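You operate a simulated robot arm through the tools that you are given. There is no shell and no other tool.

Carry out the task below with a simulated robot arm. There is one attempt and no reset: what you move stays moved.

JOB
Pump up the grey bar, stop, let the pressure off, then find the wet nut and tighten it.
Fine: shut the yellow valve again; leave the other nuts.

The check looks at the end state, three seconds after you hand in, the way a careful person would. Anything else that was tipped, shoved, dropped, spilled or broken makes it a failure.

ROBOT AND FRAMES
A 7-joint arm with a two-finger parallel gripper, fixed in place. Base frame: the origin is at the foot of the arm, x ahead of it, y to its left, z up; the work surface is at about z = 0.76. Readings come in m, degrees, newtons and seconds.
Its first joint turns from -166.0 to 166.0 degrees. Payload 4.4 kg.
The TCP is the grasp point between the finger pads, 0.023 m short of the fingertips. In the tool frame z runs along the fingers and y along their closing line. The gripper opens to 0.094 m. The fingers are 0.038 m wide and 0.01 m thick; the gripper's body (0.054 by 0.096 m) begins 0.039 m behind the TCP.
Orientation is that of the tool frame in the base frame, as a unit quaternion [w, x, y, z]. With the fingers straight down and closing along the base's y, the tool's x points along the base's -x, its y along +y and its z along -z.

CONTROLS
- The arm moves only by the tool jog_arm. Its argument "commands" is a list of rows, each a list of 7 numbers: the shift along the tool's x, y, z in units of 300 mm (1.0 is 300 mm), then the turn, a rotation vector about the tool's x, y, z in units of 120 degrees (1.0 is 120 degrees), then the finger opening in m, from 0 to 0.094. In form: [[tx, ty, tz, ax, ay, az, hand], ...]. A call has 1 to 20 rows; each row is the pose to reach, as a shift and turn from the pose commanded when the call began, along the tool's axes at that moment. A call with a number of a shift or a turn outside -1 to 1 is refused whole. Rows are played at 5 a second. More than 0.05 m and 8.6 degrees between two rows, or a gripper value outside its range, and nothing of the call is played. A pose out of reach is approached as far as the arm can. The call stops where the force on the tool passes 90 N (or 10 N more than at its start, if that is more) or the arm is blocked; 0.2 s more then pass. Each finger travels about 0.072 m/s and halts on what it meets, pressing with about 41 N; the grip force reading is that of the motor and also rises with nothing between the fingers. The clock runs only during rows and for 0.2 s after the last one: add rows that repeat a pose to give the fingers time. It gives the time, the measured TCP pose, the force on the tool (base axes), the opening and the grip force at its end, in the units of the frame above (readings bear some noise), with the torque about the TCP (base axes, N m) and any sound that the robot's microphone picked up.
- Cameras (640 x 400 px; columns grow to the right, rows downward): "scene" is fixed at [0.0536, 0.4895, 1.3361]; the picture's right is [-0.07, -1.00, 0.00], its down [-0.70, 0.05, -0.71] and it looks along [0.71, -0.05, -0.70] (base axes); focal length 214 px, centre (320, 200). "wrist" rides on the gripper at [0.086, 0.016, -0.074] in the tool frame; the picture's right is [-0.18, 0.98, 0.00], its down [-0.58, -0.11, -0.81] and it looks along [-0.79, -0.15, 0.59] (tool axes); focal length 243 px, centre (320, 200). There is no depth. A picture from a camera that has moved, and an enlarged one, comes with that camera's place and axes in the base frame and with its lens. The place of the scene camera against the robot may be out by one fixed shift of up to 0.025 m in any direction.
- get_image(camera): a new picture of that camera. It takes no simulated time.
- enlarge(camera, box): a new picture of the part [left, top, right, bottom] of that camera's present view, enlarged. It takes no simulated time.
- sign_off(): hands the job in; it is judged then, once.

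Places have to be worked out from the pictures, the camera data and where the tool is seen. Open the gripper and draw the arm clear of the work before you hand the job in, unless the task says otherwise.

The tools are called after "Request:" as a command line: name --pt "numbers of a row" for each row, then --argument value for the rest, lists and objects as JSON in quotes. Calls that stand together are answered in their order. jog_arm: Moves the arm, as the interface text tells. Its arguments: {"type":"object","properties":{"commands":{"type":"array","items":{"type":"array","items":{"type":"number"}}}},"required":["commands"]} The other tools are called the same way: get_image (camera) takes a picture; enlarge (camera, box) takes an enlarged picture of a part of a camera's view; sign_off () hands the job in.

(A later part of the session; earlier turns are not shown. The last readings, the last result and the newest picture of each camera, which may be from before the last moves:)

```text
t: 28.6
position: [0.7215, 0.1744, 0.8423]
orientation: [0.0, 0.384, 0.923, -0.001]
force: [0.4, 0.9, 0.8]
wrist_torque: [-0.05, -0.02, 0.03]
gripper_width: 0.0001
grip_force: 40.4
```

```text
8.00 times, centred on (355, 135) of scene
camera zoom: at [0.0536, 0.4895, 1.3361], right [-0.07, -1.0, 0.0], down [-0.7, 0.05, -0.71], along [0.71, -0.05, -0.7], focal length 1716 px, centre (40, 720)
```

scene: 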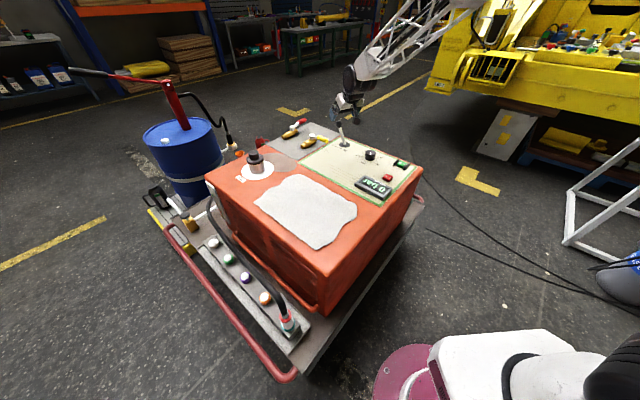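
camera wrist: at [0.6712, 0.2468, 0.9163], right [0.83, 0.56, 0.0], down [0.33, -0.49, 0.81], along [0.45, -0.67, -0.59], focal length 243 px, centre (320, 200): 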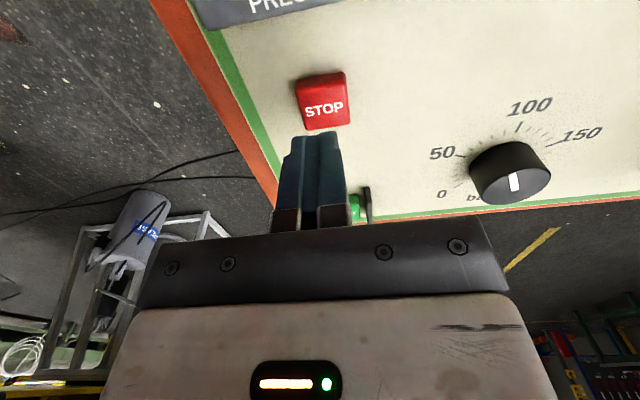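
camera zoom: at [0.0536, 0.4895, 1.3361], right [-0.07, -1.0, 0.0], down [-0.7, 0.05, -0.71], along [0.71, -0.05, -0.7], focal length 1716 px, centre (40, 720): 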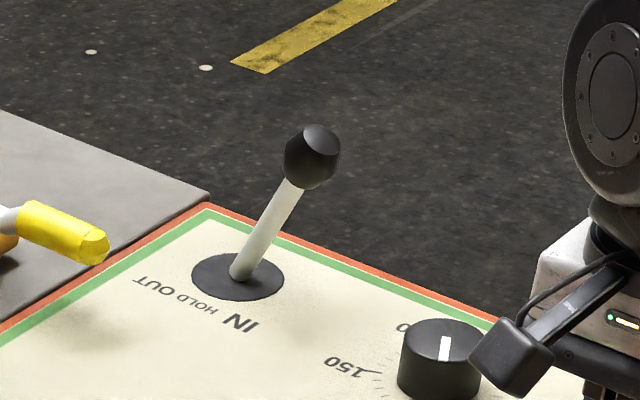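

The knob mark indeed points near 75 bar and the lever is over at IN. I wait a couple of seconds hovering over STOP to see whether pressure builds.

Request:
jog_arm --pt "0 0 0 0 0 0 0" --pt "0 0 0 0 0 0 0" --pt "0 0 0 0 0 0 0" --pt "0 0 0 0 0 0 0" --pt "0 0 0 0 0 0 0" --pt "0 0 0 0 0 0 0" --pt "0 0 0 0 0 0 0" --pt "0 0 0 0 0 0 0" --pt "0 0 0 0 0 0 0" --pt "0 0 0 0 0 0 0"

Request:
enlarge --camera "scene" --box '[340, 120, 440, 200]'

Request:
enlarge --camera "scene" --box '[195, 225, 315, 345]'

```text
t: 30.8
position: [0.7213, 0.1737, 0.8419]
orientation: [-0.001, 0.385, 0.923, -0.002]
force: [0.3, 0.4, 0.8]
wrist_torque: [0.03, 0.0, 0.02]
gripper_width: 0.0
grip_force: 41.0
```

```text
5.00 times, centred on (390, 160) of scene
camera zoom: at [0.0536, 0.4895, 1.3361], right [-0.07, -1.0, 0.0], down [-0.7, 0.05, -0.71], along [0.71, -0.05, -0.7], focal length 1072 px, centre (-30, 400)
```

zoom: 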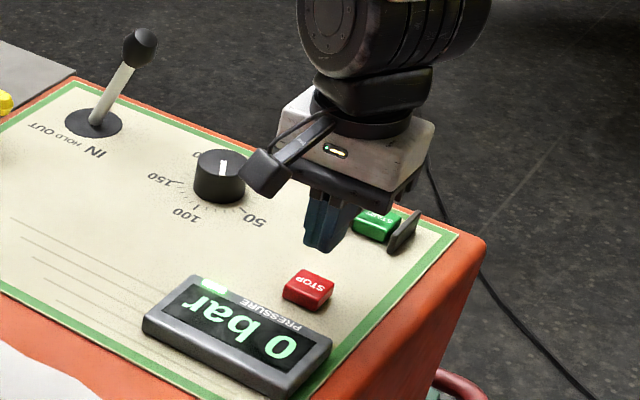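

```text
3.33 times, centred on (255, 285) of scene
camera zoom: at [0.0536, 0.4895, 1.3361], right [-0.07, -1.0, 0.0], down [-0.7, 0.05, -0.71], along [0.71, -0.05, -0.7], focal length 715 px, centre (537, -83)
```

zoom: 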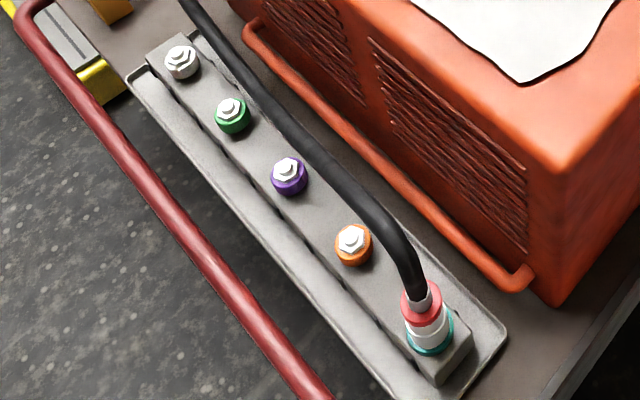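

Still 0 bar after four seconds with the lamp on. I zoom hard onto the display to be sure of reading and lamp.

Request:
enlarge --camera "scene" --box '[350, 165, 410, 205]'

Request:
get_image --camera "scene"

```text
10.00 times, centred on (380, 185) of scene
camera zoom: at [0.0536, 0.4895, 1.3361], right [-0.07, -1.0, 0.0], down [-0.7, 0.05, -0.71], along [0.71, -0.05, -0.7], focal length 2145 px, centre (-280, 350)
```

zoom: 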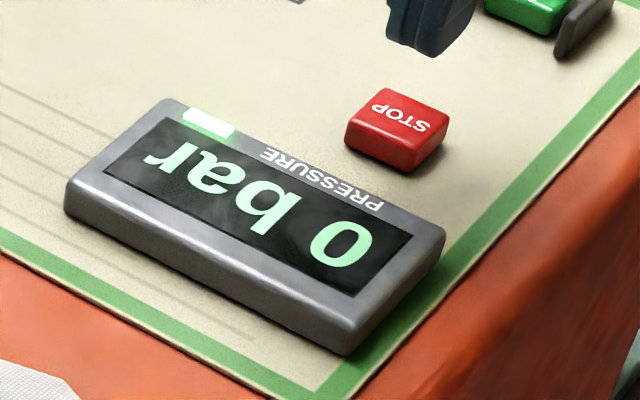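

```text
taken
```

scene: 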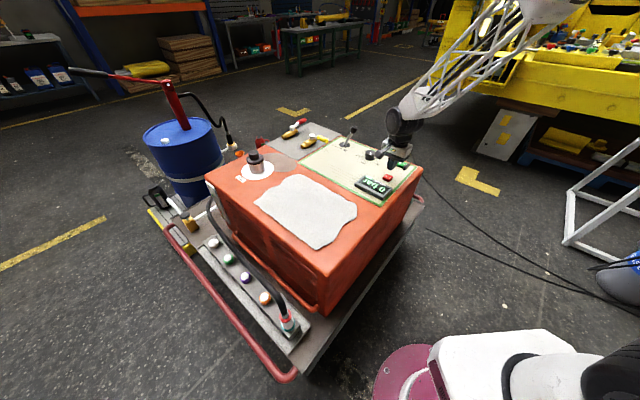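

The lamp is lit but pressure stays at 0, so IN is evidently not feeding the bar (or something dumps it). I stop the pump first: STOP lies right below the fingertips, so I press it in small steps.

Request:
jog_arm --pt "0.004 0.003 0.06 0 0 0 0.0" --pt "0.004 0.003 0.11 0 0 0 0.0" --pt "0.004 0.003 0.135 0 0 0 0.0" --pt "0.004 0.003 0.145 0 0 0 0.0" --pt "0.004 0.003 0.153 0 0 0 0.0" --pt "0.004 0.003 0.153 0 0 0 0.0"

Request:
enlarge --camera "scene" --box '[340, 140, 420, 205]'

```text
t: 32.2
position: [0.7225, 0.1748, 0.7961]
orientation: [0.0, 0.385, 0.923, -0.001]
force: [0.5, 1.2, 3.2]
wrist_torque: [0.02, -0.04, 0.01]
gripper_width: 0.0001
grip_force: 41.2
heard: click
```

```text
6.15 times, centred on (380, 172) of scene
camera zoom: at [0.0536, 0.4895, 1.3361], right [-0.07, -1.0, 0.0], down [-0.7, 0.05, -0.71], along [0.71, -0.05, -0.7], focal length 1320 px, centre (-49, 369)
```

zoom: 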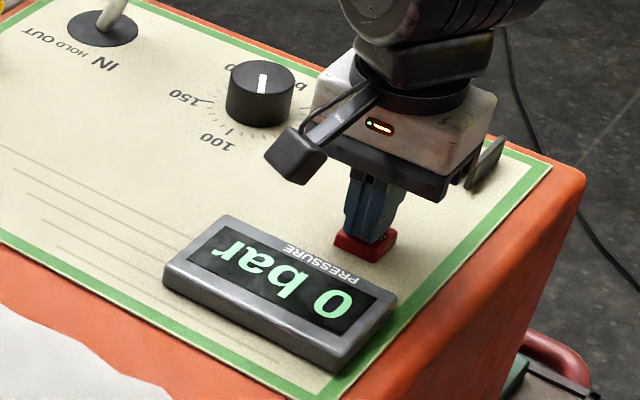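

STOP clicked and the lamp went out. Now I lift off and go look at the valves from close by, to see how they are piped or labelled.

Request:
jog_arm --pt "0.0 0.0 -0.1 0 0 0 0.0" --pt "0.03 0.05 -0.2 0 0 -0.06 0.0" --pt "0.08 0.1 -0.3 0 0 -0.12 0.0" --pt "0.12 0.16 -0.347 0 0 -0.18 0.0" --pt "0.16 0.22 -0.347 0 0 -0.24 0.0" --pt "0.2 0.28 -0.347 0 0 -0.3 0.0" --pt "0.24 0.33 -0.347 0 0 -0.36 0.0" --pt "0.28 0.38 -0.347 0 0 -0.42 0.0" --pt "0.32 0.43 -0.347 0 0 -0.48 0.0" --pt "0.348 0.477 -0.347 0 0 -0.54 0.0" --pt "0.348 0.477 -0.347 0 0 -0.583 0.0" --pt "0.348 0.477 -0.347 0 0 -0.583 0.0"

Request:
jog_arm --pt "-0.086 0.011 -0.02 0 -0.033 0 0.0" --pt "-0.172 0.023 -0.04 0 -0.067 0 0.0" --pt "-0.259 0.034 -0.06 0 -0.1 0 0.0" --pt "-0.345 0.046 -0.08 0 -0.133 0 0.0" --pt "-0.431 0.057 -0.1 0 -0.1667 0 0.0" --pt "-0.431 0.057 -0.1 0 -0.1667 0 0.0"

Request:
get_image --camera "wrist"

Request:
enlarge --camera "wrist" --box '[240, 0, 480, 160]'

```text
t: 34.8
position: [0.7505, 0.3498, 0.8994]
orientation: [-0.001, -0.216, 0.976, -0.001]
force: [-0.3, 0.3, -0.4]
wrist_torque: [0.02, -0.01, 0.02]
gripper_width: 0.0
grip_force: 40.9
```

```text
t: 36.2
position: [0.862, 0.4208, 0.9298]
orientation: [0.169, -0.212, 0.962, 0.037]
force: [0.5, 0.2, 0.7]
wrist_torque: [0.01, 0.05, -0.02]
gripper_width: 0.0001
grip_force: 41.3
```

```text
taken
camera wrist: at [0.7579, 0.3904, 0.9716], right [-0.25, 0.96, 0.06], down [0.29, 0.02, 0.96], along [0.92, 0.26, -0.29], focal length 243 px, centre (320, 200)
```

wrist: 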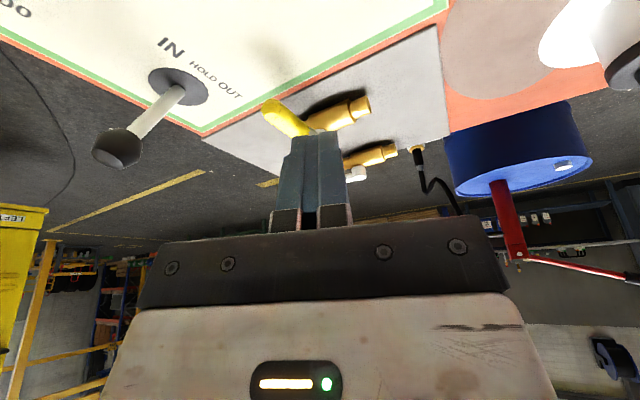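

```text
2.50 times, centred on (360, 80) of wrist
camera zoom: at [0.7579, 0.3904, 0.9716], right [-0.25, 0.96, 0.06], down [0.29, 0.02, 0.96], along [0.92, 0.26, -0.29], focal length 606 px, centre (220, 500)
```

zoom: 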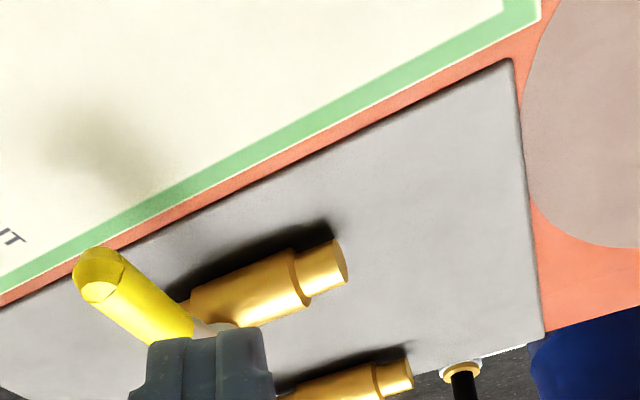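

No labels or helpful piping are visible on the valve plate; yellow is across its body (shut), red in line. Since IN with the pump on gave nothing, I will put the lever back to OUT (where it was at the start) and try again; first I return to the pose just off the lever knob.

Request:
jog_arm --pt "0.006 -0.136 -0.02 -0.033 -0.018 0.004 0.0" --pt "0.012 -0.272 -0.01 -0.065 -0.036 0.008 0.0" --pt "0.019 -0.409 0.0 -0.098 -0.054 0.011 0.03" --pt "0.025 -0.545 0.02 -0.13 -0.072 0.015 0.05" --pt "0.031 -0.681 0.036 -0.163 -0.09 0.019 0.08" --pt "0.031 -0.681 0.036 -0.163 -0.09 0.019 0.08" --pt "0.031 -0.681 0.036 -0.163 -0.09 0.019 0.08"

Request:
get_image --camera "wrist"

```text
t: 37.8
position: [0.9407, 0.2359, 0.9169]
orientation: [0.219, -0.214, 0.925, 0.223]
force: [-1.2, 0.5, 0.0]
wrist_torque: [-0.01, 0.0, -0.01]
gripper_width: 0.0799
grip_force: 0.1
```

```text
taken
camera wrist: at [0.8385, 0.1863, 0.9393], right [-0.33, 0.85, 0.41], down [0.27, -0.32, 0.91], along [0.9, 0.41, -0.13], focal length 243 px, centre (320, 200)
```

wrist: 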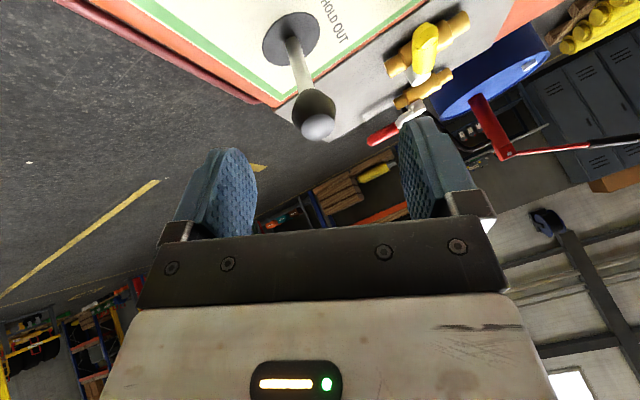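

The knob sits about 75 mm straight ahead. I advance, grip it, and swing it back over HOLD to OUT along the same arc.

Request:
jog_arm --pt "-0.005 -0.013 0.09 0 0 0 0.08" --pt "-0.005 -0.013 0.17 0 0 0 0.08" --pt "-0.005 -0.013 0.25 0 0 0 0.08" --pt "-0.005 -0.013 0.25 0 0 0 0.05" --pt "-0.005 -0.013 0.25 0 0 0 0.015" --pt "-0.005 -0.013 0.25 0 0 0 0.015" --pt "-0.005 -0.013 0.25 0 0 0 0.015"

Request:
enlarge --camera "scene" --box '[280, 80, 430, 200]'

```text
t: 39.4
position: [0.9697, 0.2697, 0.8577]
orientation: [0.219, -0.214, 0.926, 0.223]
force: [11.0, 2.5, -6.1]
wrist_torque: [0.46, -0.15, -0.11]
gripper_width: 0.0324
grip_force: 45.3
```

```text
3.33 times, centred on (355, 140) of scene
camera zoom: at [0.0536, 0.4895, 1.3361], right [-0.07, -1.0, 0.0], down [-0.7, 0.05, -0.71], along [0.71, -0.05, -0.7], focal length 715 px, centre (203, 400)
```

zoom: 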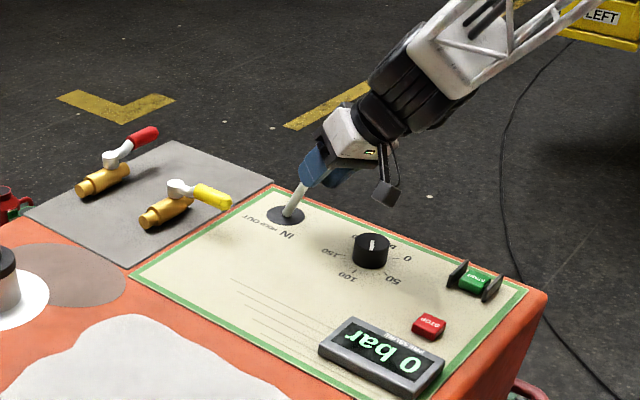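

Gripped (32 mm). I swing the lever back along the arc to OUT.

Request:
jog_arm --pt "-0.0367 0.0135 0.0062 0.02 0 0 0.015" --pt "-0.071 0.0255 0.0161 0.04 0 0 0.015" --pt "-0.1033 0.0363 0.0292 0.06 0 0 0.015" --pt "-0.1338 0.0458 0.0453 0.08 0 0 0.015" --pt "-0.1623 0.0541 0.0647 0.1 0 0 0.015" --pt "-0.1889 0.0612 0.087 0.12 0 0 0.015" --pt "-0.2139 0.0673 0.112 0.14 0 0 0.015" --pt "-0.2369 0.0721 0.1402 0.16 0 0 0.015" --pt "-0.2569 0.0748 0.1749 0.18 0 0 0.015" --pt "-0.2569 0.0748 0.1749 0.18 0 0 0.015"

Request:
enlarge --camera "scene" --box '[280, 80, 430, 200]'

```text
t: 41.6
position: [1.0372, 0.3363, 0.8602]
orientation: [0.255, -0.169, 0.951, 0.045]
force: [-19.1, -27.9, 11.3]
wrist_torque: [0.06, 0.19, -0.47]
gripper_width: 0.0325
grip_force: 44.7
```

```text
3.33 times, centred on (355, 140) of scene
camera zoom: at [0.0536, 0.4895, 1.3361], right [-0.07, -1.0, 0.0], down [-0.7, 0.05, -0.71], along [0.71, -0.05, -0.7], focal length 715 px, centre (203, 400)
```

zoom: 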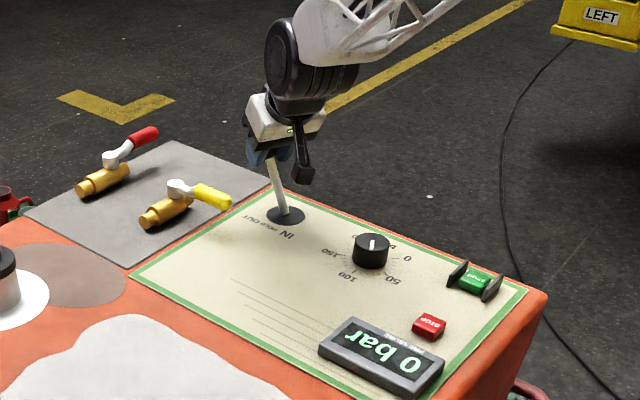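

The lever is at its OUT stop (33 N back-force). I release it, back off, and travel to hover over START again.

Request:
jog_arm --pt "0 0 0 0 0 0 0.05" --pt "0 0 0 0 0 0 0.08" --pt "0 0 0 0 0 0 0.08" --pt "0 0 -0.08 0 0 0 0.08" --pt "0 0 -0.16 0 0 0 0.08" --pt "0 0 -0.25 0 0 0 0.08" --pt "0 0 -0.25 0 0 0 0.08"

Request:
enlarge --camera "scene" --box '[280, 80, 430, 200]'

Request:
jog_arm --pt "0.079 -0.051 -0.05 0.014 0.022 0.053 0.06" --pt "0.158 -0.102 -0.09 0.028 0.045 0.106 0.04" --pt "0.237 -0.152 -0.13 0.043 0.067 0.159 0.02" --pt "0.316 -0.203 -0.17 0.057 0.089 0.212 0.0" --pt "0.396 -0.254 -0.2 0.071 0.111 0.265 0.0" --pt "0.475 -0.305 -0.24 0.085 0.134 0.317 0.0" --pt "0.554 -0.356 -0.27 0.099 0.156 0.37 0.0" --pt "0.633 -0.406 -0.3 0.114 0.178 0.423 0.0" --pt "0.712 -0.457 -0.33 0.128 0.2 0.476 0.0" --pt "0.791 -0.508 -0.361 0.142 0.223 0.529 0.0" --pt "0.791 -0.508 -0.361 0.142 0.223 0.529 0.0"

Request:
get_image --camera "wrist"

```text
t: 43.2
position: [1.0028, 0.3218, 0.9255]
orientation: [0.256, -0.168, 0.951, 0.045]
force: [-0.7, -1.1, 0.8]
wrist_torque: [0.0, 0.01, -0.02]
gripper_width: 0.0798
grip_force: 0.0
```

```text
3.33 times, centred on (355, 140) of scene
camera zoom: at [0.0536, 0.4895, 1.3361], right [-0.07, -1.0, 0.0], down [-0.7, 0.05, -0.71], along [0.71, -0.05, -0.7], focal length 715 px, centre (203, 400)
```

zoom: 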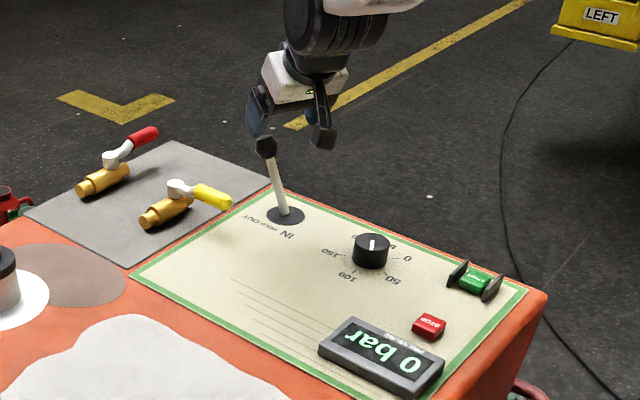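

```text
t: 45.6
position: [0.8087, 0.0877, 0.9005]
orientation: [0.0, 0.382, 0.924, 0.0]
force: [0.1, -0.2, 0.0]
wrist_torque: [0.0, 0.02, 0.03]
gripper_width: 0.0003
grip_force: 40.9
```

```text
taken
camera wrist: at [0.7583, 0.1604, 0.9752], right [0.83, 0.56, 0.0], down [0.33, -0.49, 0.81], along [0.45, -0.67, -0.59], focal length 243 px, centre (320, 200)
```

wrist: 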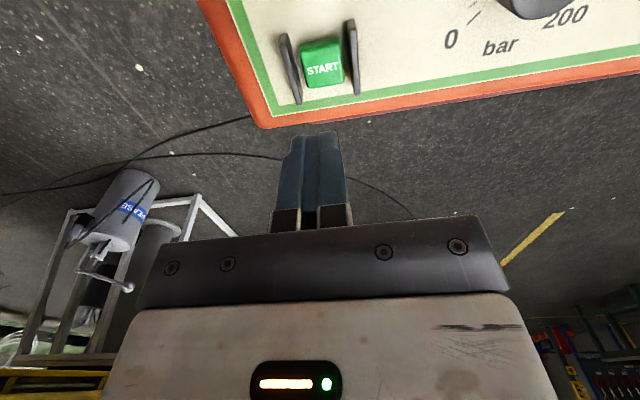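

The lever stays at OUT. START is below; I centre (4 mm), press it, and lift off in one go, then read the display.

Request:
jog_arm --pt "0.004 0.013 0.12 0 0 0 0.0" --pt "0.004 0.013 0.24 0 0 0 0.0" --pt "0.004 0.013 0.31 0 0 0 0.0" --pt "0.004 0.013 0.335 0 0 0 0.0" --pt "0.004 0.013 0.348 0 0 0 0.0" --pt "0.004 0.013 0.348 0 0 0 0.0" --pt "0.004 0.013 0.27 0 0 0 0.0" --pt "0.004 0.013 0.19 0 0 0 0.0"

Request:
enlarge --camera "scene" --box '[340, 120, 440, 205]'

Request:
enlarge --camera "scene" --box '[195, 225, 315, 345]'

```text
t: 47.4
position: [0.8107, 0.0924, 0.8433]
orientation: [0.0, 0.383, 0.924, 0.0]
force: [-0.3, 0.1, -0.6]
wrist_torque: [-0.02, 0.04, 0.0]
gripper_width: 0.0001
grip_force: 41.1
heard: click
```

```text
4.71 times, centred on (390, 162) of scene
camera zoom: at [0.0536, 0.4895, 1.3361], right [-0.07, -1.0, 0.0], down [-0.7, 0.05, -0.71], along [0.71, -0.05, -0.7], focal length 1009 px, centre (-9, 376)
```

zoom: 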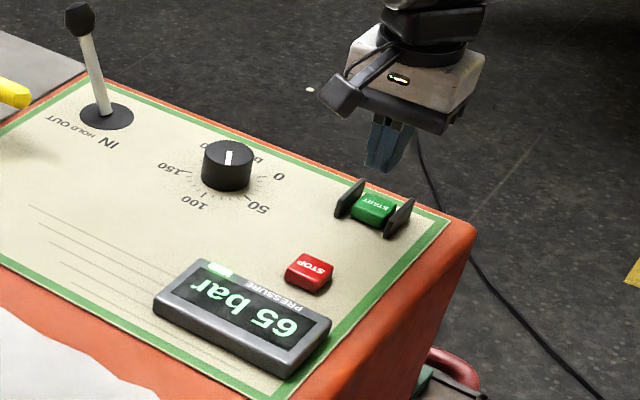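

```text
3.33 times, centred on (255, 285) of scene
camera zoom: at [0.0536, 0.4895, 1.3361], right [-0.07, -1.0, 0.0], down [-0.7, 0.05, -0.71], along [0.71, -0.05, -0.7], focal length 715 px, centre (537, -83)
```

zoom: 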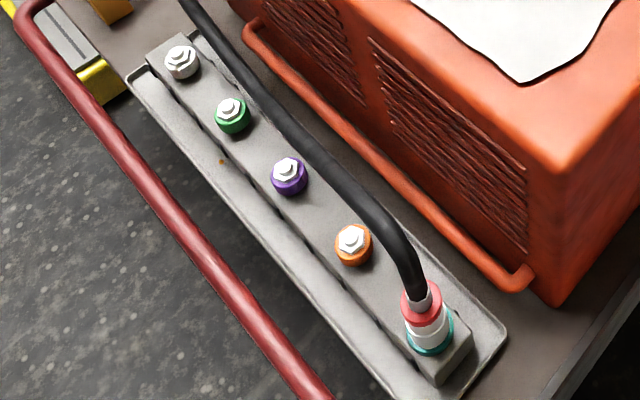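

Pressure is up at 65 bar with the lever at OUT, and a brown drop has appeared in the tray beside the bar. I go straight to STOP, press it and lift off.

Request:
jog_arm --pt "0.13 -0.004 0 0 0 0 0.0" --pt "0.27 -0.009 0 0 0 0 0.0" --pt "0.402 -0.0137 0 0 0 0 0.0" --pt "0.402 -0.0137 0.08 0 0 0 0.0" --pt "0.402 -0.0137 0.135 0 0 0 0.0" --pt "0.402 -0.0137 0.152 0 0 0 0.0" --pt "0.402 -0.0137 0.158 0 0 0 0.0" --pt "0.402 -0.0137 0.158 0 0 0 0.0" --pt "0.402 -0.0137 0.05 0 0 0 0.0"

Request:
enlarge --camera "scene" --box '[340, 120, 440, 205]'

Request:
enlarge --camera "scene" --box '[195, 225, 275, 305]'

```text
t: 49.4
position: [0.7225, 0.177, 0.8288]
orientation: [0.001, 0.382, 0.924, 0.0]
force: [0.1, 0.2, -0.7]
wrist_torque: [-0.02, 0.0, 0.0]
gripper_width: 0.0001
grip_force: 41.3
heard: click
```

```text
4.71 times, centred on (390, 162) of scene
camera zoom: at [0.0536, 0.4895, 1.3361], right [-0.07, -1.0, 0.0], down [-0.7, 0.05, -0.71], along [0.71, -0.05, -0.7], focal length 1009 px, centre (-9, 376)
```

zoom: 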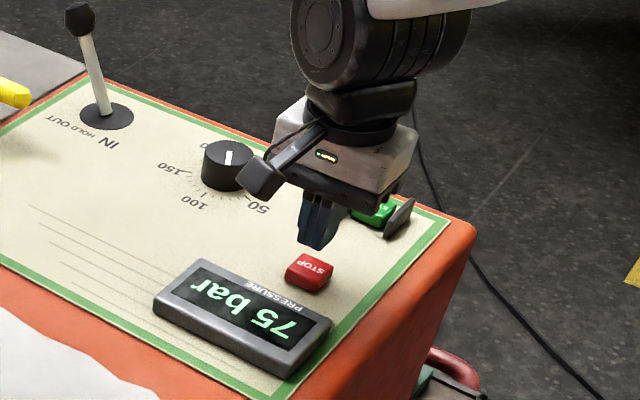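

```text
5.00 times, centred on (235, 265) of scene
camera zoom: at [0.0536, 0.4895, 1.3361], right [-0.07, -1.0, 0.0], down [-0.7, 0.05, -0.71], along [0.71, -0.05, -0.7], focal length 1072 px, centre (745, -125)
```

zoom: 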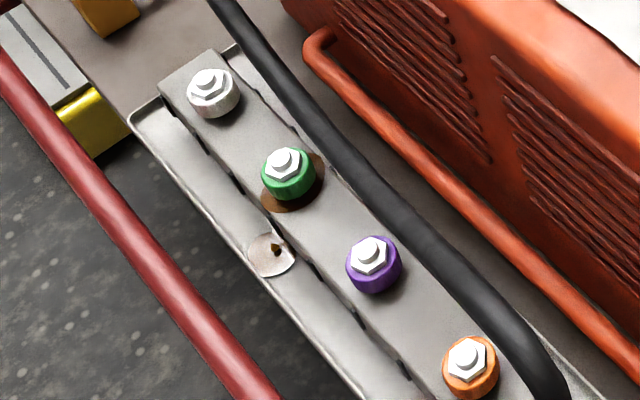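

The pump is stopped, 75 bar is held, and the green nut is plainly the wet one (brown stain at its foot, drip in the tray). Now I let the pressure off with the yellow valve: I go with closed fingers, tilted outward, to above its handle's robot-side flank.

Request:
jog_arm --pt "0.0 0.03 -0.1 -0.036 -0.008 0.025 0.0" --pt "0.01 0.1 -0.2 -0.072 -0.016 0.05 0.0" --pt "0.02 0.19 -0.271 -0.108 -0.024 0.076 0.0" --pt "0.035 0.28 -0.271 -0.144 -0.032 0.101 0.0" --pt "0.05 0.37 -0.271 -0.18 -0.04 0.126 0.0" --pt "0.06 0.46 -0.271 -0.215 -0.048 0.151 0.0" --pt "0.07 0.55 -0.271 -0.251 -0.056 0.177 0.0" --pt "0.084 0.638 -0.271 -0.287 -0.064 0.202 0.0" --pt "0.084 0.638 -0.271 -0.287 -0.064 0.202 0.0"

Request:
jog_arm --pt "0.058 0.077 0.062 0 0 0 0.0" --pt "0.117 0.154 0.124 0 0 0 0.0" --pt "0.175 0.231 0.186 0 0 0 0.0" --pt "0.234 0.308 0.248 0 0 0 0.0" --pt "0.292 0.385 0.31 0 0 0 0.0" --pt "0.292 0.385 0.31 0 0 0 0.0"

Request:
get_image --camera "wrist"

Request:
enlarge --camera "scene" --box '[270, 80, 420, 205]'

```text
t: 51.4
position: [0.838, 0.3303, 0.9068]
orientation: [0.173, 0.547, 0.781, 0.247]
force: [-0.2, -0.8, 0.2]
wrist_torque: [0.05, -0.03, -0.01]
gripper_width: 0.0001
grip_force: 40.5
```

```text
t: 52.8
position: [0.9483, 0.4626, 0.8976]
orientation: [0.172, 0.548, 0.781, 0.246]
force: [-0.5, 0.0, -0.2]
wrist_torque: [-0.04, 0.0, -0.02]
gripper_width: 0.0
grip_force: 40.9
```

```text
taken
camera wrist: at [0.8909, 0.5343, 0.9684], right [0.82, 0.1, 0.56], down [-0.32, -0.73, 0.6], along [0.48, -0.67, -0.57], focal length 243 px, centre (320, 200)
```

wrist: 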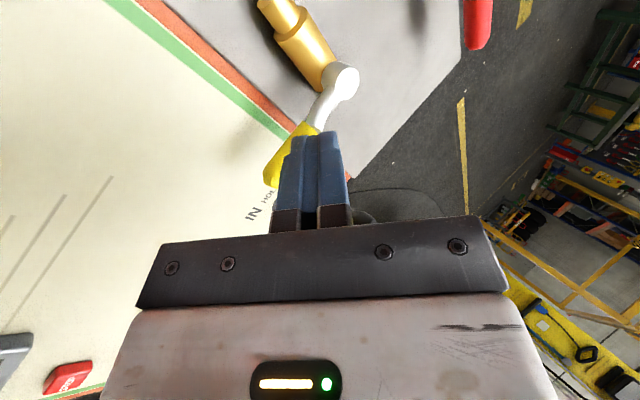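

```text
3.20 times, centred on (345, 142) of scene
camera zoom: at [0.0536, 0.4895, 1.3361], right [-0.07, -1.0, 0.0], down [-0.7, 0.05, -0.71], along [0.71, -0.05, -0.7], focal length 686 px, centre (240, 384)
```

zoom: 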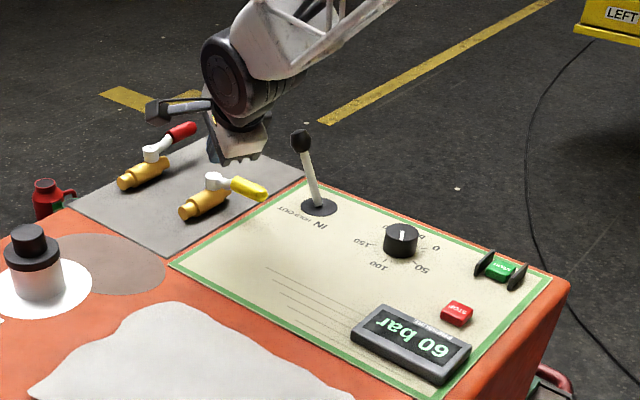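

Pressure is bleeding through the leak (60 bar). The handle's hub is judged at (1.021, 0.475), tip near (0.968, 0.403), z≈0.81. I lower the closed fingertips beside the handle's robot-side flank.

Request:
jog_arm --pt "-0.003 -0.05 0.06 0 0 0 0.0" --pt "-0.007 -0.1 0.12 0 0 0 0.0" --pt "-0.0103 -0.1587 0.18 0 0 0 0.0" --pt "-0.0103 -0.1587 0.18 0 0 0 0.0"

Request:
get_image --camera "wrist"

Request:
enlarge --camera "scene" --box '[270, 100, 370, 180]'

```text
t: 53.8
position: [0.9409, 0.4577, 0.8247]
orientation: [0.172, 0.547, 0.781, 0.246]
force: [0.3, 0.0, 0.2]
wrist_torque: [-0.01, 0.0, 0.01]
gripper_width: 0.0
grip_force: 40.9
```

```text
taken
camera wrist: at [0.8832, 0.5291, 0.8956], right [0.82, 0.1, 0.56], down [-0.32, -0.73, 0.6], along [0.48, -0.67, -0.57], focal length 243 px, centre (320, 200)
```

wrist: 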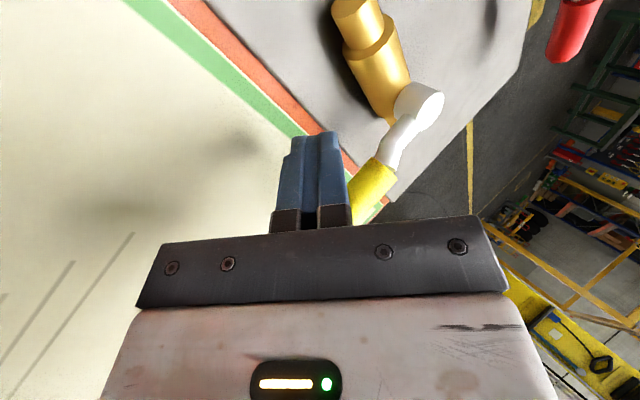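

```text
5.00 times, centred on (320, 140) of scene
camera zoom: at [0.0536, 0.4895, 1.3361], right [-0.07, -1.0, 0.0], down [-0.7, 0.05, -0.71], along [0.71, -0.05, -0.7], focal length 1072 px, centre (320, 500)
```

zoom: 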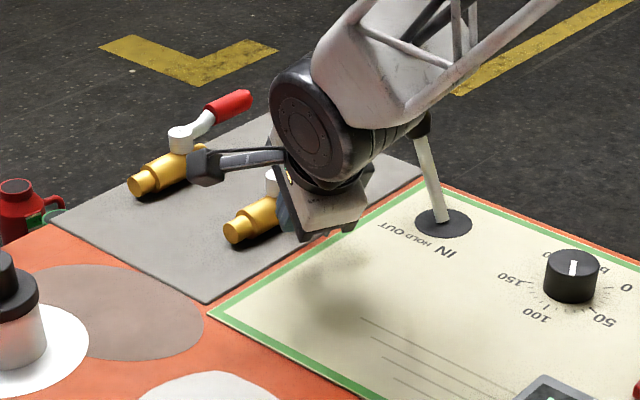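

The fingertips stand just inside the handle, which lies on their outward side. I sweep them along the arc to push the handle round the first ~45°, watching force.

Request:
jog_arm --pt "-0.028 0.014 0.01 0 0 0 0.0" --pt "-0.0567 0.0283 0.02 0 0 0 0.0" --pt "-0.085 0.033 0.023 0 0 0 0.0" --pt "-0.114 0.0377 0.0263 0 0 0 0.0" --pt "-0.141 0.05 0.035 0 0 0 0.0" --pt "-0.1687 0.063 0.044 0 0 0 0.0" --pt "-0.191 0.083 0.058 0 0 0 0.0" --pt "-0.2137 0.1037 0.0723 0 0 0 0.0" --pt "-0.2137 0.1037 0.0723 0 0 0 0.0"

Request:
get_image --camera "wrist"

Request:
enlarge --camera "scene" --box '[270, 100, 420, 205]'

```text
t: 55.8
position: [1.0013, 0.4099, 0.8276]
orientation: [0.173, 0.547, 0.781, 0.246]
force: [-0.8, -1.3, -0.2]
wrist_torque: [-0.03, 0.0, 0.01]
gripper_width: 0.0001
grip_force: 41.3
```

```text
taken
camera wrist: at [0.9431, 0.4805, 0.8988], right [0.82, 0.1, 0.56], down [-0.32, -0.73, 0.6], along [0.48, -0.67, -0.57], focal length 243 px, centre (320, 200)
```

wrist: 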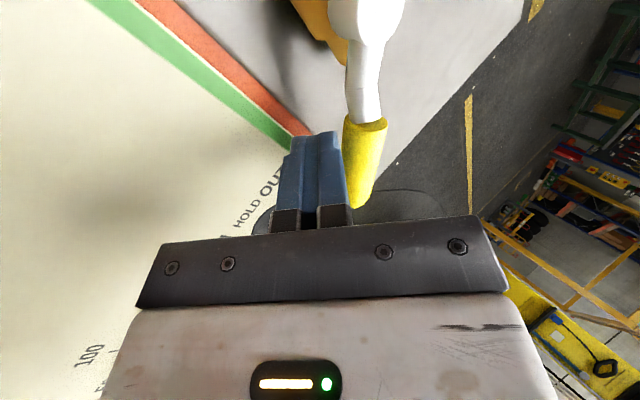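

```text
3.81 times, centred on (345, 152) of scene
camera zoom: at [0.0536, 0.4895, 1.3361], right [-0.07, -1.0, 0.0], down [-0.7, 0.05, -0.71], along [0.71, -0.05, -0.7], focal length 817 px, centre (225, 381)
```

zoom: 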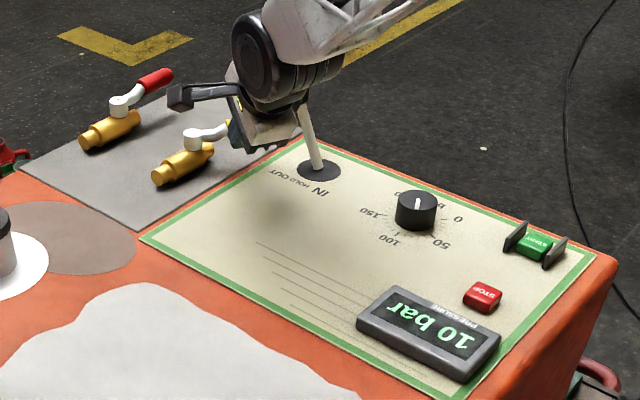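

The handle has turned part-way and the pressure is falling fast (10 bar). I push a little further for a good opening and watch it reach zero.

Request:
jog_arm --pt "-0.012 0.03 0.018 0 0 0 0.0" --pt "-0.024 0.06 0.036 0 0 0 0.0" --pt "-0.024 0.06 0.036 0 0 0 0.0" --pt "-0.024 0.06 0.036 0 0 0 0.0" --pt "-0.024 0.06 0.036 0 0 0 0.0"

Request:
get_image --camera "wrist"

Request:
enlarge --camera "scene" --box '[270, 100, 420, 205]'

```text
t: 57.0
position: [1.0223, 0.4095, 0.8282]
orientation: [0.172, 0.547, 0.781, 0.247]
force: [-0.8, 0.8, 0.4]
wrist_torque: [0.01, 0.03, 0.03]
gripper_width: 0.0
grip_force: 40.9
```

```text
taken
camera wrist: at [0.9641, 0.4805, 0.8984], right [0.82, 0.1, 0.56], down [-0.32, -0.73, 0.6], along [0.48, -0.67, -0.57], focal length 243 px, centre (320, 200)
```

wrist: 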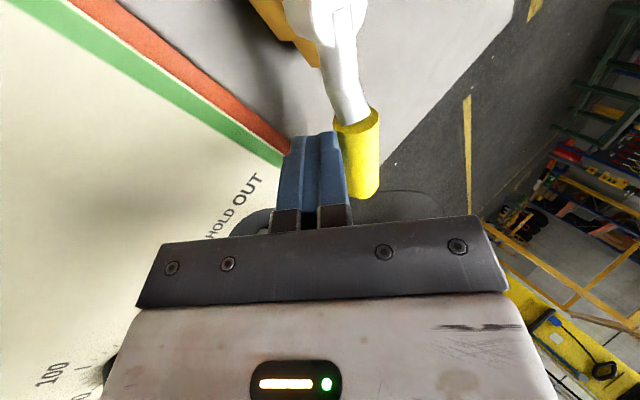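

```text
3.81 times, centred on (345, 152) of scene
camera zoom: at [0.0536, 0.4895, 1.3361], right [-0.07, -1.0, 0.0], down [-0.7, 0.05, -0.71], along [0.71, -0.05, -0.7], focal length 817 px, centre (225, 381)
```

zoom: 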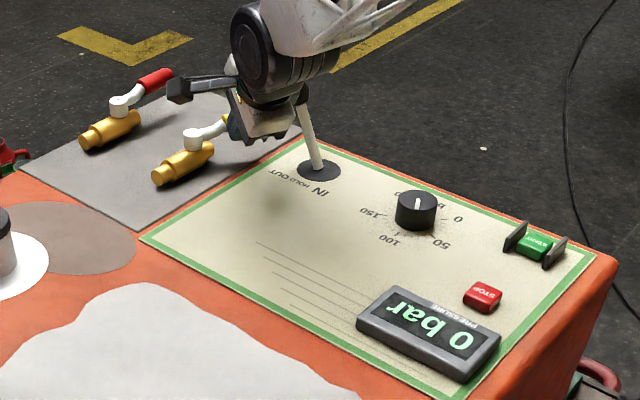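

Pressure reads 0 bar with the yellow valve open. I back the fingers away from the handle, up and inward, before going to the nuts.

Request:
jog_arm --pt "0 -0.02 -0.06 0 0 0 0.0" --pt "0 -0.03 -0.18 0 0 0 0.0" --pt "0 -0.03 -0.3 0 0 0 0.0" --pt "0 -0.03 -0.3 0 0 0 0.0"

Request:
get_image --camera "wrist"

Request:
enlarge --camera "scene" --box '[195, 225, 275, 305]'

Request:
enlarge --camera "scene" --box '[270, 100, 420, 205]'

```text
t: 58.0
position: [0.9686, 0.3884, 0.8972]
orientation: [0.173, 0.547, 0.781, 0.247]
force: [0.6, -0.2, 0.0]
wrist_torque: [0.03, -0.01, -0.02]
gripper_width: 0.0
grip_force: 40.9
```

```text
taken
camera wrist: at [0.9109, 0.4606, 0.9683], right [0.82, 0.1, 0.56], down [-0.32, -0.73, 0.6], along [0.48, -0.67, -0.57], focal length 243 px, centre (320, 200)
```

wrist: 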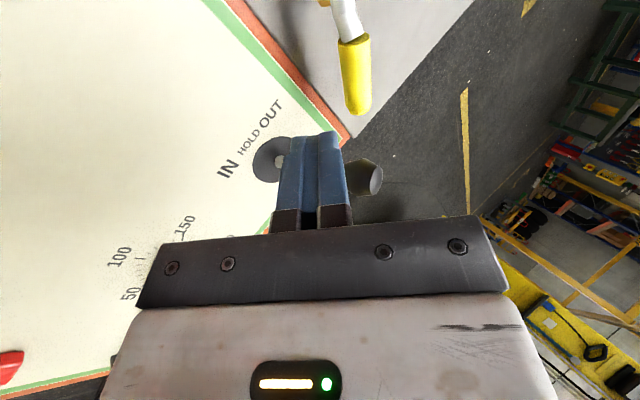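

```text
5.00 times, centred on (235, 265) of scene
camera zoom: at [0.0536, 0.4895, 1.3361], right [-0.07, -1.0, 0.0], down [-0.7, 0.05, -0.71], along [0.71, -0.05, -0.7], focal length 1072 px, centre (745, -125)
```

zoom: 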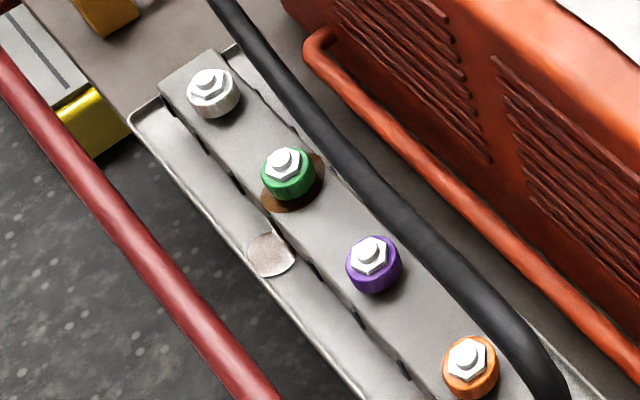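

```text
3.81 times, centred on (345, 152) of scene
camera zoom: at [0.0536, 0.4895, 1.3361], right [-0.07, -1.0, 0.0], down [-0.7, 0.05, -0.71], along [0.71, -0.05, -0.7], focal length 817 px, centre (225, 381)
```

zoom: 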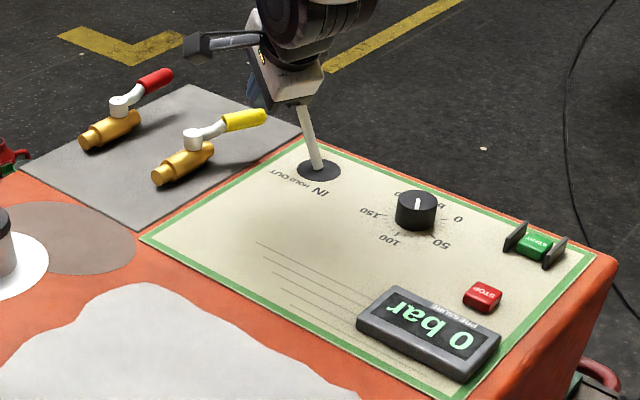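

The stain around the green nut's foot and the puddle in the drip tray confirm it: green is the wet nut. I travel back over the box, untilting, toward a view of the green nut.

Request:
jog_arm --pt "0.08 -0.088 -0.062 0.036 0 0 0.02" --pt "0.16 -0.177 -0.124 0.073 0 0 0.04" --pt "0.24 -0.265 -0.186 0.109 0 0 0.06" --pt "0.32 -0.353 -0.248 0.146 0 0 0.08" --pt "0.4 -0.442 -0.309 0.182 0 0 0.09" --pt "0.479 -0.53 -0.371 0.219 0 0 0.09" --pt "0.559 -0.619 -0.433 0.255 0 0 0.09" --pt "0.639 -0.707 -0.495 0.292 0 0 0.09" --pt "0.639 -0.707 -0.495 0.292 0 0 0.09"

Request:
jog_arm --pt "0.097 -0.053 0 0 0 -0.065 0.09" --pt "0.194 -0.107 0 0 0 -0.13 0.09" --pt "0.291 -0.16 0 0 0 -0.195 0.09" --pt "0.388 -0.214 0 0 0 -0.26 0.09" --pt "0.485 -0.267 0 0 0 -0.326 0.09" --pt "0.582 -0.32 0 0 0 -0.391 0.09" --pt "0.679 -0.374 0 0 0 -0.456 0.09" --pt "0.776 -0.427 0 0 0 -0.521 0.09" --pt "0.776 -0.427 0 0 0 -0.521 0.09"

Request:
jog_arm --pt "0 0 0 0 0 -0.065 0.09" --pt "0 0 0 0 0 -0.13 0.09" --pt "0 0 0 0 0 -0.195 0.09" --pt "0 0 0 0 0 -0.26 0.09" --pt "0 0 0 0 0 -0.326 0.09" --pt "0 0 0 0 0 -0.391 0.09" --pt "0 0 0 0 0 -0.456 0.09" --pt "0 0 0 0 0 -0.521 0.09" --pt "0 0 0 0 0 -0.521 0.09"

Request:
get_image --camera "wrist"

Request:
get_image --camera "scene"

```text
t: 60.0
position: [0.6601, 0.4841, 0.8999]
orientation: [0.0, 0.574, 0.819, -0.001]
force: [0.0, -0.7, -0.1]
wrist_torque: [-0.04, 0.0, 0.0]
gripper_width: 0.0899
grip_force: 0.1
```

```text
t: 62.0
position: [0.4578, 0.6551, 0.8976]
orientation: [0.0, 0.064, 0.998, -0.001]
force: [0.5, -0.1, 0.1]
wrist_torque: [0.02, 0.01, 0.01]
gripper_width: 0.0898
grip_force: 0.1
```

```text
t: 64.0
position: [0.458, 0.6575, 0.898]
orientation: [-0.001, -0.463, 0.887, 0.0]
force: [0.0, -1.1, -0.3]
wrist_torque: [0.04, 0.01, 0.01]
gripper_width: 0.0902
grip_force: 0.0
```

```text
taken
camera wrist: at [0.3951, 0.5949, 0.9721], right [-0.7, 0.71, 0.0], down [0.42, 0.42, 0.81], along [0.57, 0.56, -0.59], focal length 243 px, centre (320, 200)
```

wrist: 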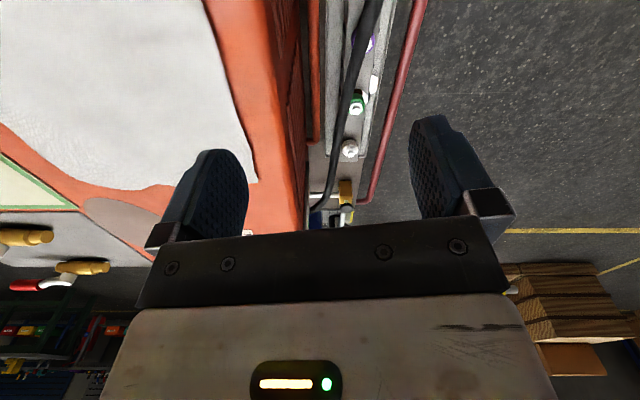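

```text
taken
```

scene: 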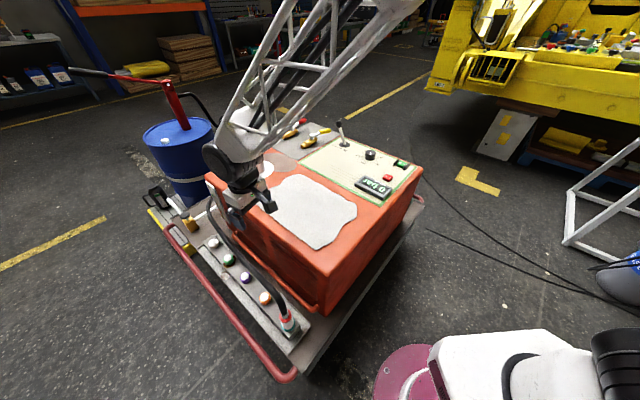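

Green nut top triangulates to about (0.55, 0.858, 0.51), with the black hose running close beside it. I enlarge both views to judge the hose's clearance.

Request:
enlarge --camera "wrist" --box '[290, 0, 430, 210]'

Request:
enlarge --camera "scene" --box '[190, 190, 310, 345]'

```text
1.90 times, centred on (360, 105) of wrist
camera zoom: at [0.3951, 0.5949, 0.9721], right [-0.7, 0.71, 0.0], down [0.42, 0.42, 0.81], along [0.57, 0.56, -0.59], focal length 462 px, centre (244, 381)
```

zoom: 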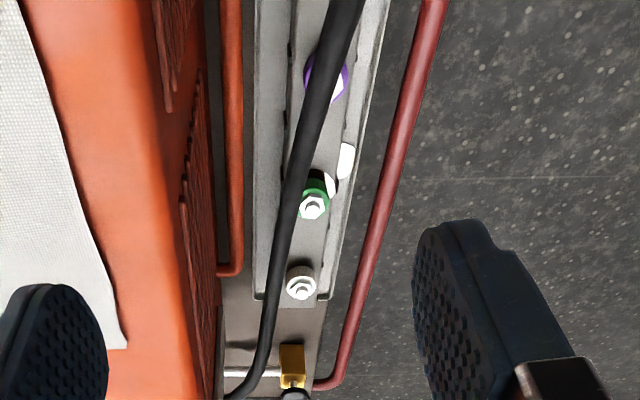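

```text
2.58 times, centred on (250, 268) of scene
camera zoom: at [0.0536, 0.4895, 1.3361], right [-0.07, -1.0, 0.0], down [-0.7, 0.05, -0.71], along [0.71, -0.05, -0.7], focal length 554 px, centre (501, 26)
```

zoom: 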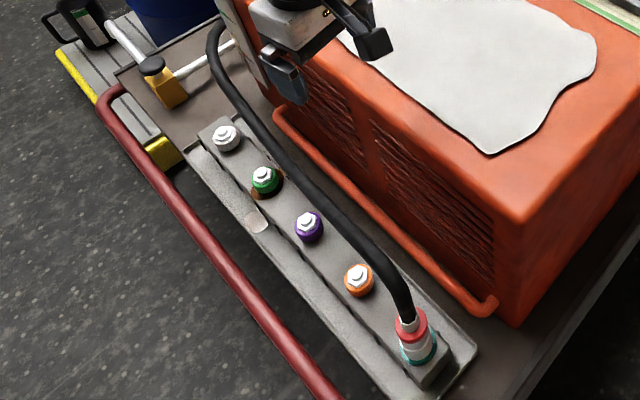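

The hose runs level with about z≈0.555, only ~4 cm to the box side of the green nut, so I must lean the gripper away from it when gripping. First I take a close look: turn the tool so the closing line runs along the bar (camera on the outer side) and hover ~15 cm above the nut.

Request:
jog_arm --pt "-0.03 0.03 0.0 0 0 0.064 0.09" --pt "-0.06 0.06 0.02 0 0 0.128 0.09" --pt "-0.09 0.09 0.04 0 0 0.192 0.09" --pt "-0.12 0.12 0.06 0 0 0.256 0.09" --pt "-0.14 0.14 0.08 0 0 0.32 0.09" --pt "-0.16 0.16 0.1 0 0 0.385 0.09" --pt "-0.18 0.18 0.12 0 0 0.449 0.09" --pt "-0.2 0.2 0.14 0 0 0.513 0.09" --pt "-0.22 0.22 0.16 0 0 0.577 0.09" --pt "-0.23 0.23 0.18 0 0 0.641 0.09" --pt "-0.246 0.244 0.2 0 0 0.705 0.09" --pt "-0.246 0.244 0.22 0 0 0.769 0.09" --pt "-0.246 0.244 0.227 0 0 0.833 0.09" --pt "-0.246 0.244 0.227 0 0 0.833 0.09"

Request:
get_image --camera "scene"

Request:
get_image --camera "wrist"

```text
t: 67.0
position: [0.4412, 0.7595, 0.8295]
orientation: [0.0, 0.382, 0.924, 0.0]
force: [-0.5, 1.0, -0.1]
wrist_torque: [-0.02, 0.0, -0.03]
gripper_width: 0.0898
grip_force: 0.1
```

```text
taken
```

scene: 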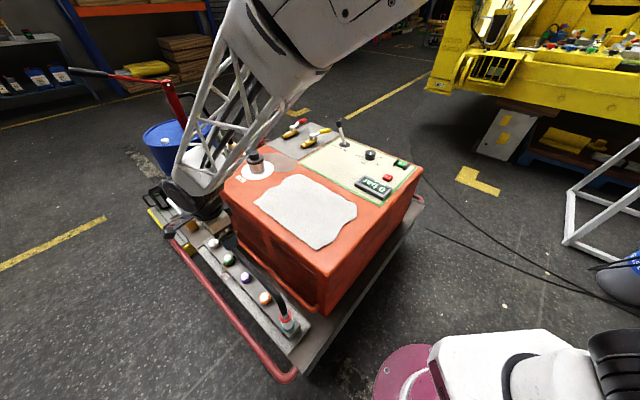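

```text
taken
camera wrist: at [0.3909, 0.8316, 0.9043], right [0.83, 0.56, 0.0], down [0.33, -0.49, 0.81], along [0.46, -0.67, -0.59], focal length 243 px, centre (320, 200)
```

wrist: 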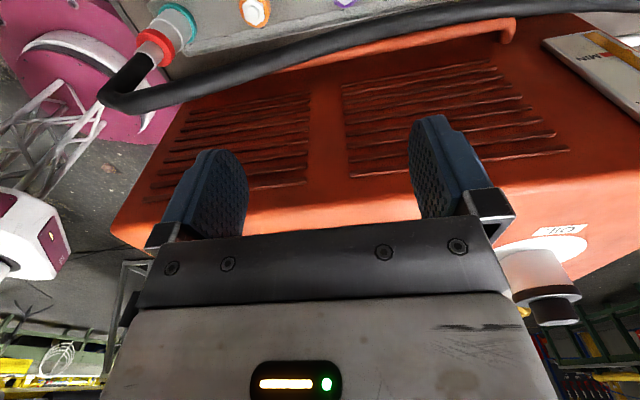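

All consistent: nut spacing is ~0.12 m and green should be at about (0.554, 0.862, 0.505). I descend to hover above it.

Request:
jog_arm --pt "-0.004 0.085 0.094 0 0 0 0.09" --pt "-0.008 0.169 0.188 0 0 0 0.09" --pt "-0.012 0.254 0.283 0 0 0 0.09" --pt "-0.016 0.338 0.377 0 0 0 0.09" --pt "-0.02 0.423 0.471 0 0 0 0.09" --pt "-0.024 0.507 0.565 0 0 0 0.09" --pt "-0.024 0.507 0.565 0 0 0 0.09"

Request:
get_image --camera "wrist"

Request:
enlarge --camera "wrist" --box '[240, 0, 420, 140]'

Request:
get_image --camera "scene"

```text
t: 68.6
position: [0.5558, 0.8634, 0.6591]
orientation: [0.0, 0.382, 0.924, -0.001]
force: [0.2, 0.0, -0.3]
wrist_torque: [-0.01, 0.05, 0.01]
gripper_width: 0.0899
grip_force: 0.0
```

```text
taken
camera wrist: at [0.5061, 0.9342, 0.7338], right [0.82, 0.57, 0.0], down [0.34, -0.49, 0.81], along [0.46, -0.67, -0.59], focal length 243 px, centre (320, 200)
```

wrist: 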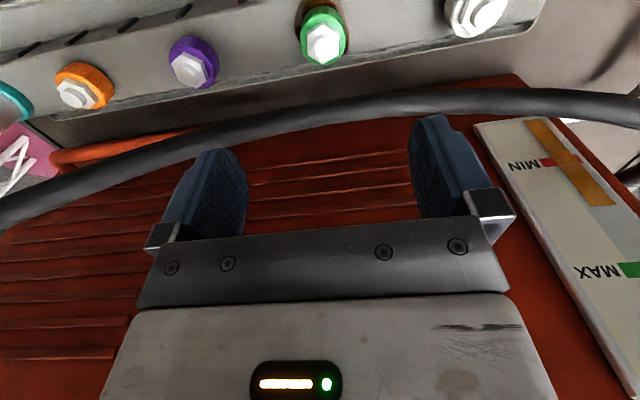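

```text
2.86 times, centred on (330, 70) of wrist
camera zoom: at [0.5061, 0.9342, 0.7338], right [0.82, 0.57, 0.0], down [0.34, -0.49, 0.81], along [0.46, -0.67, -0.59], focal length 693 px, centre (291, 571)
```

zoom: 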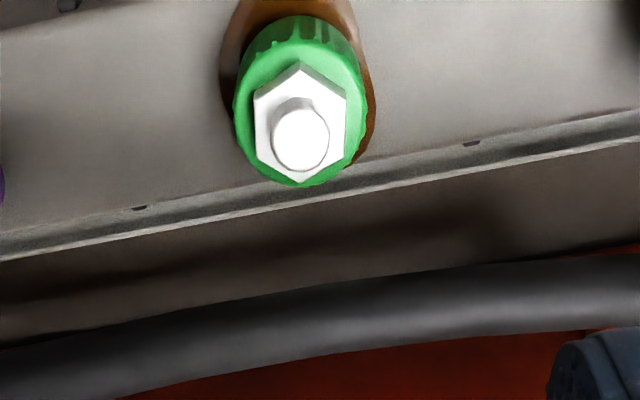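

```text
taken
```

scene: 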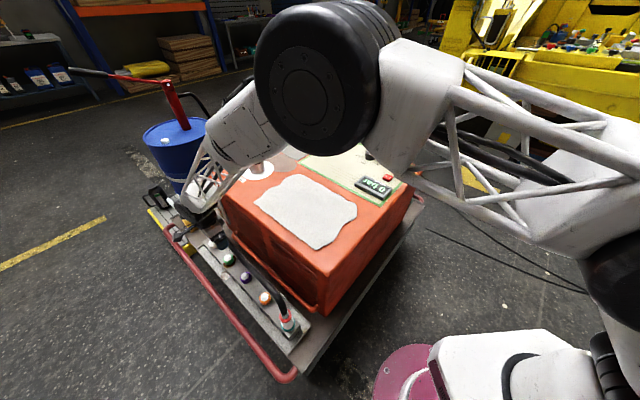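

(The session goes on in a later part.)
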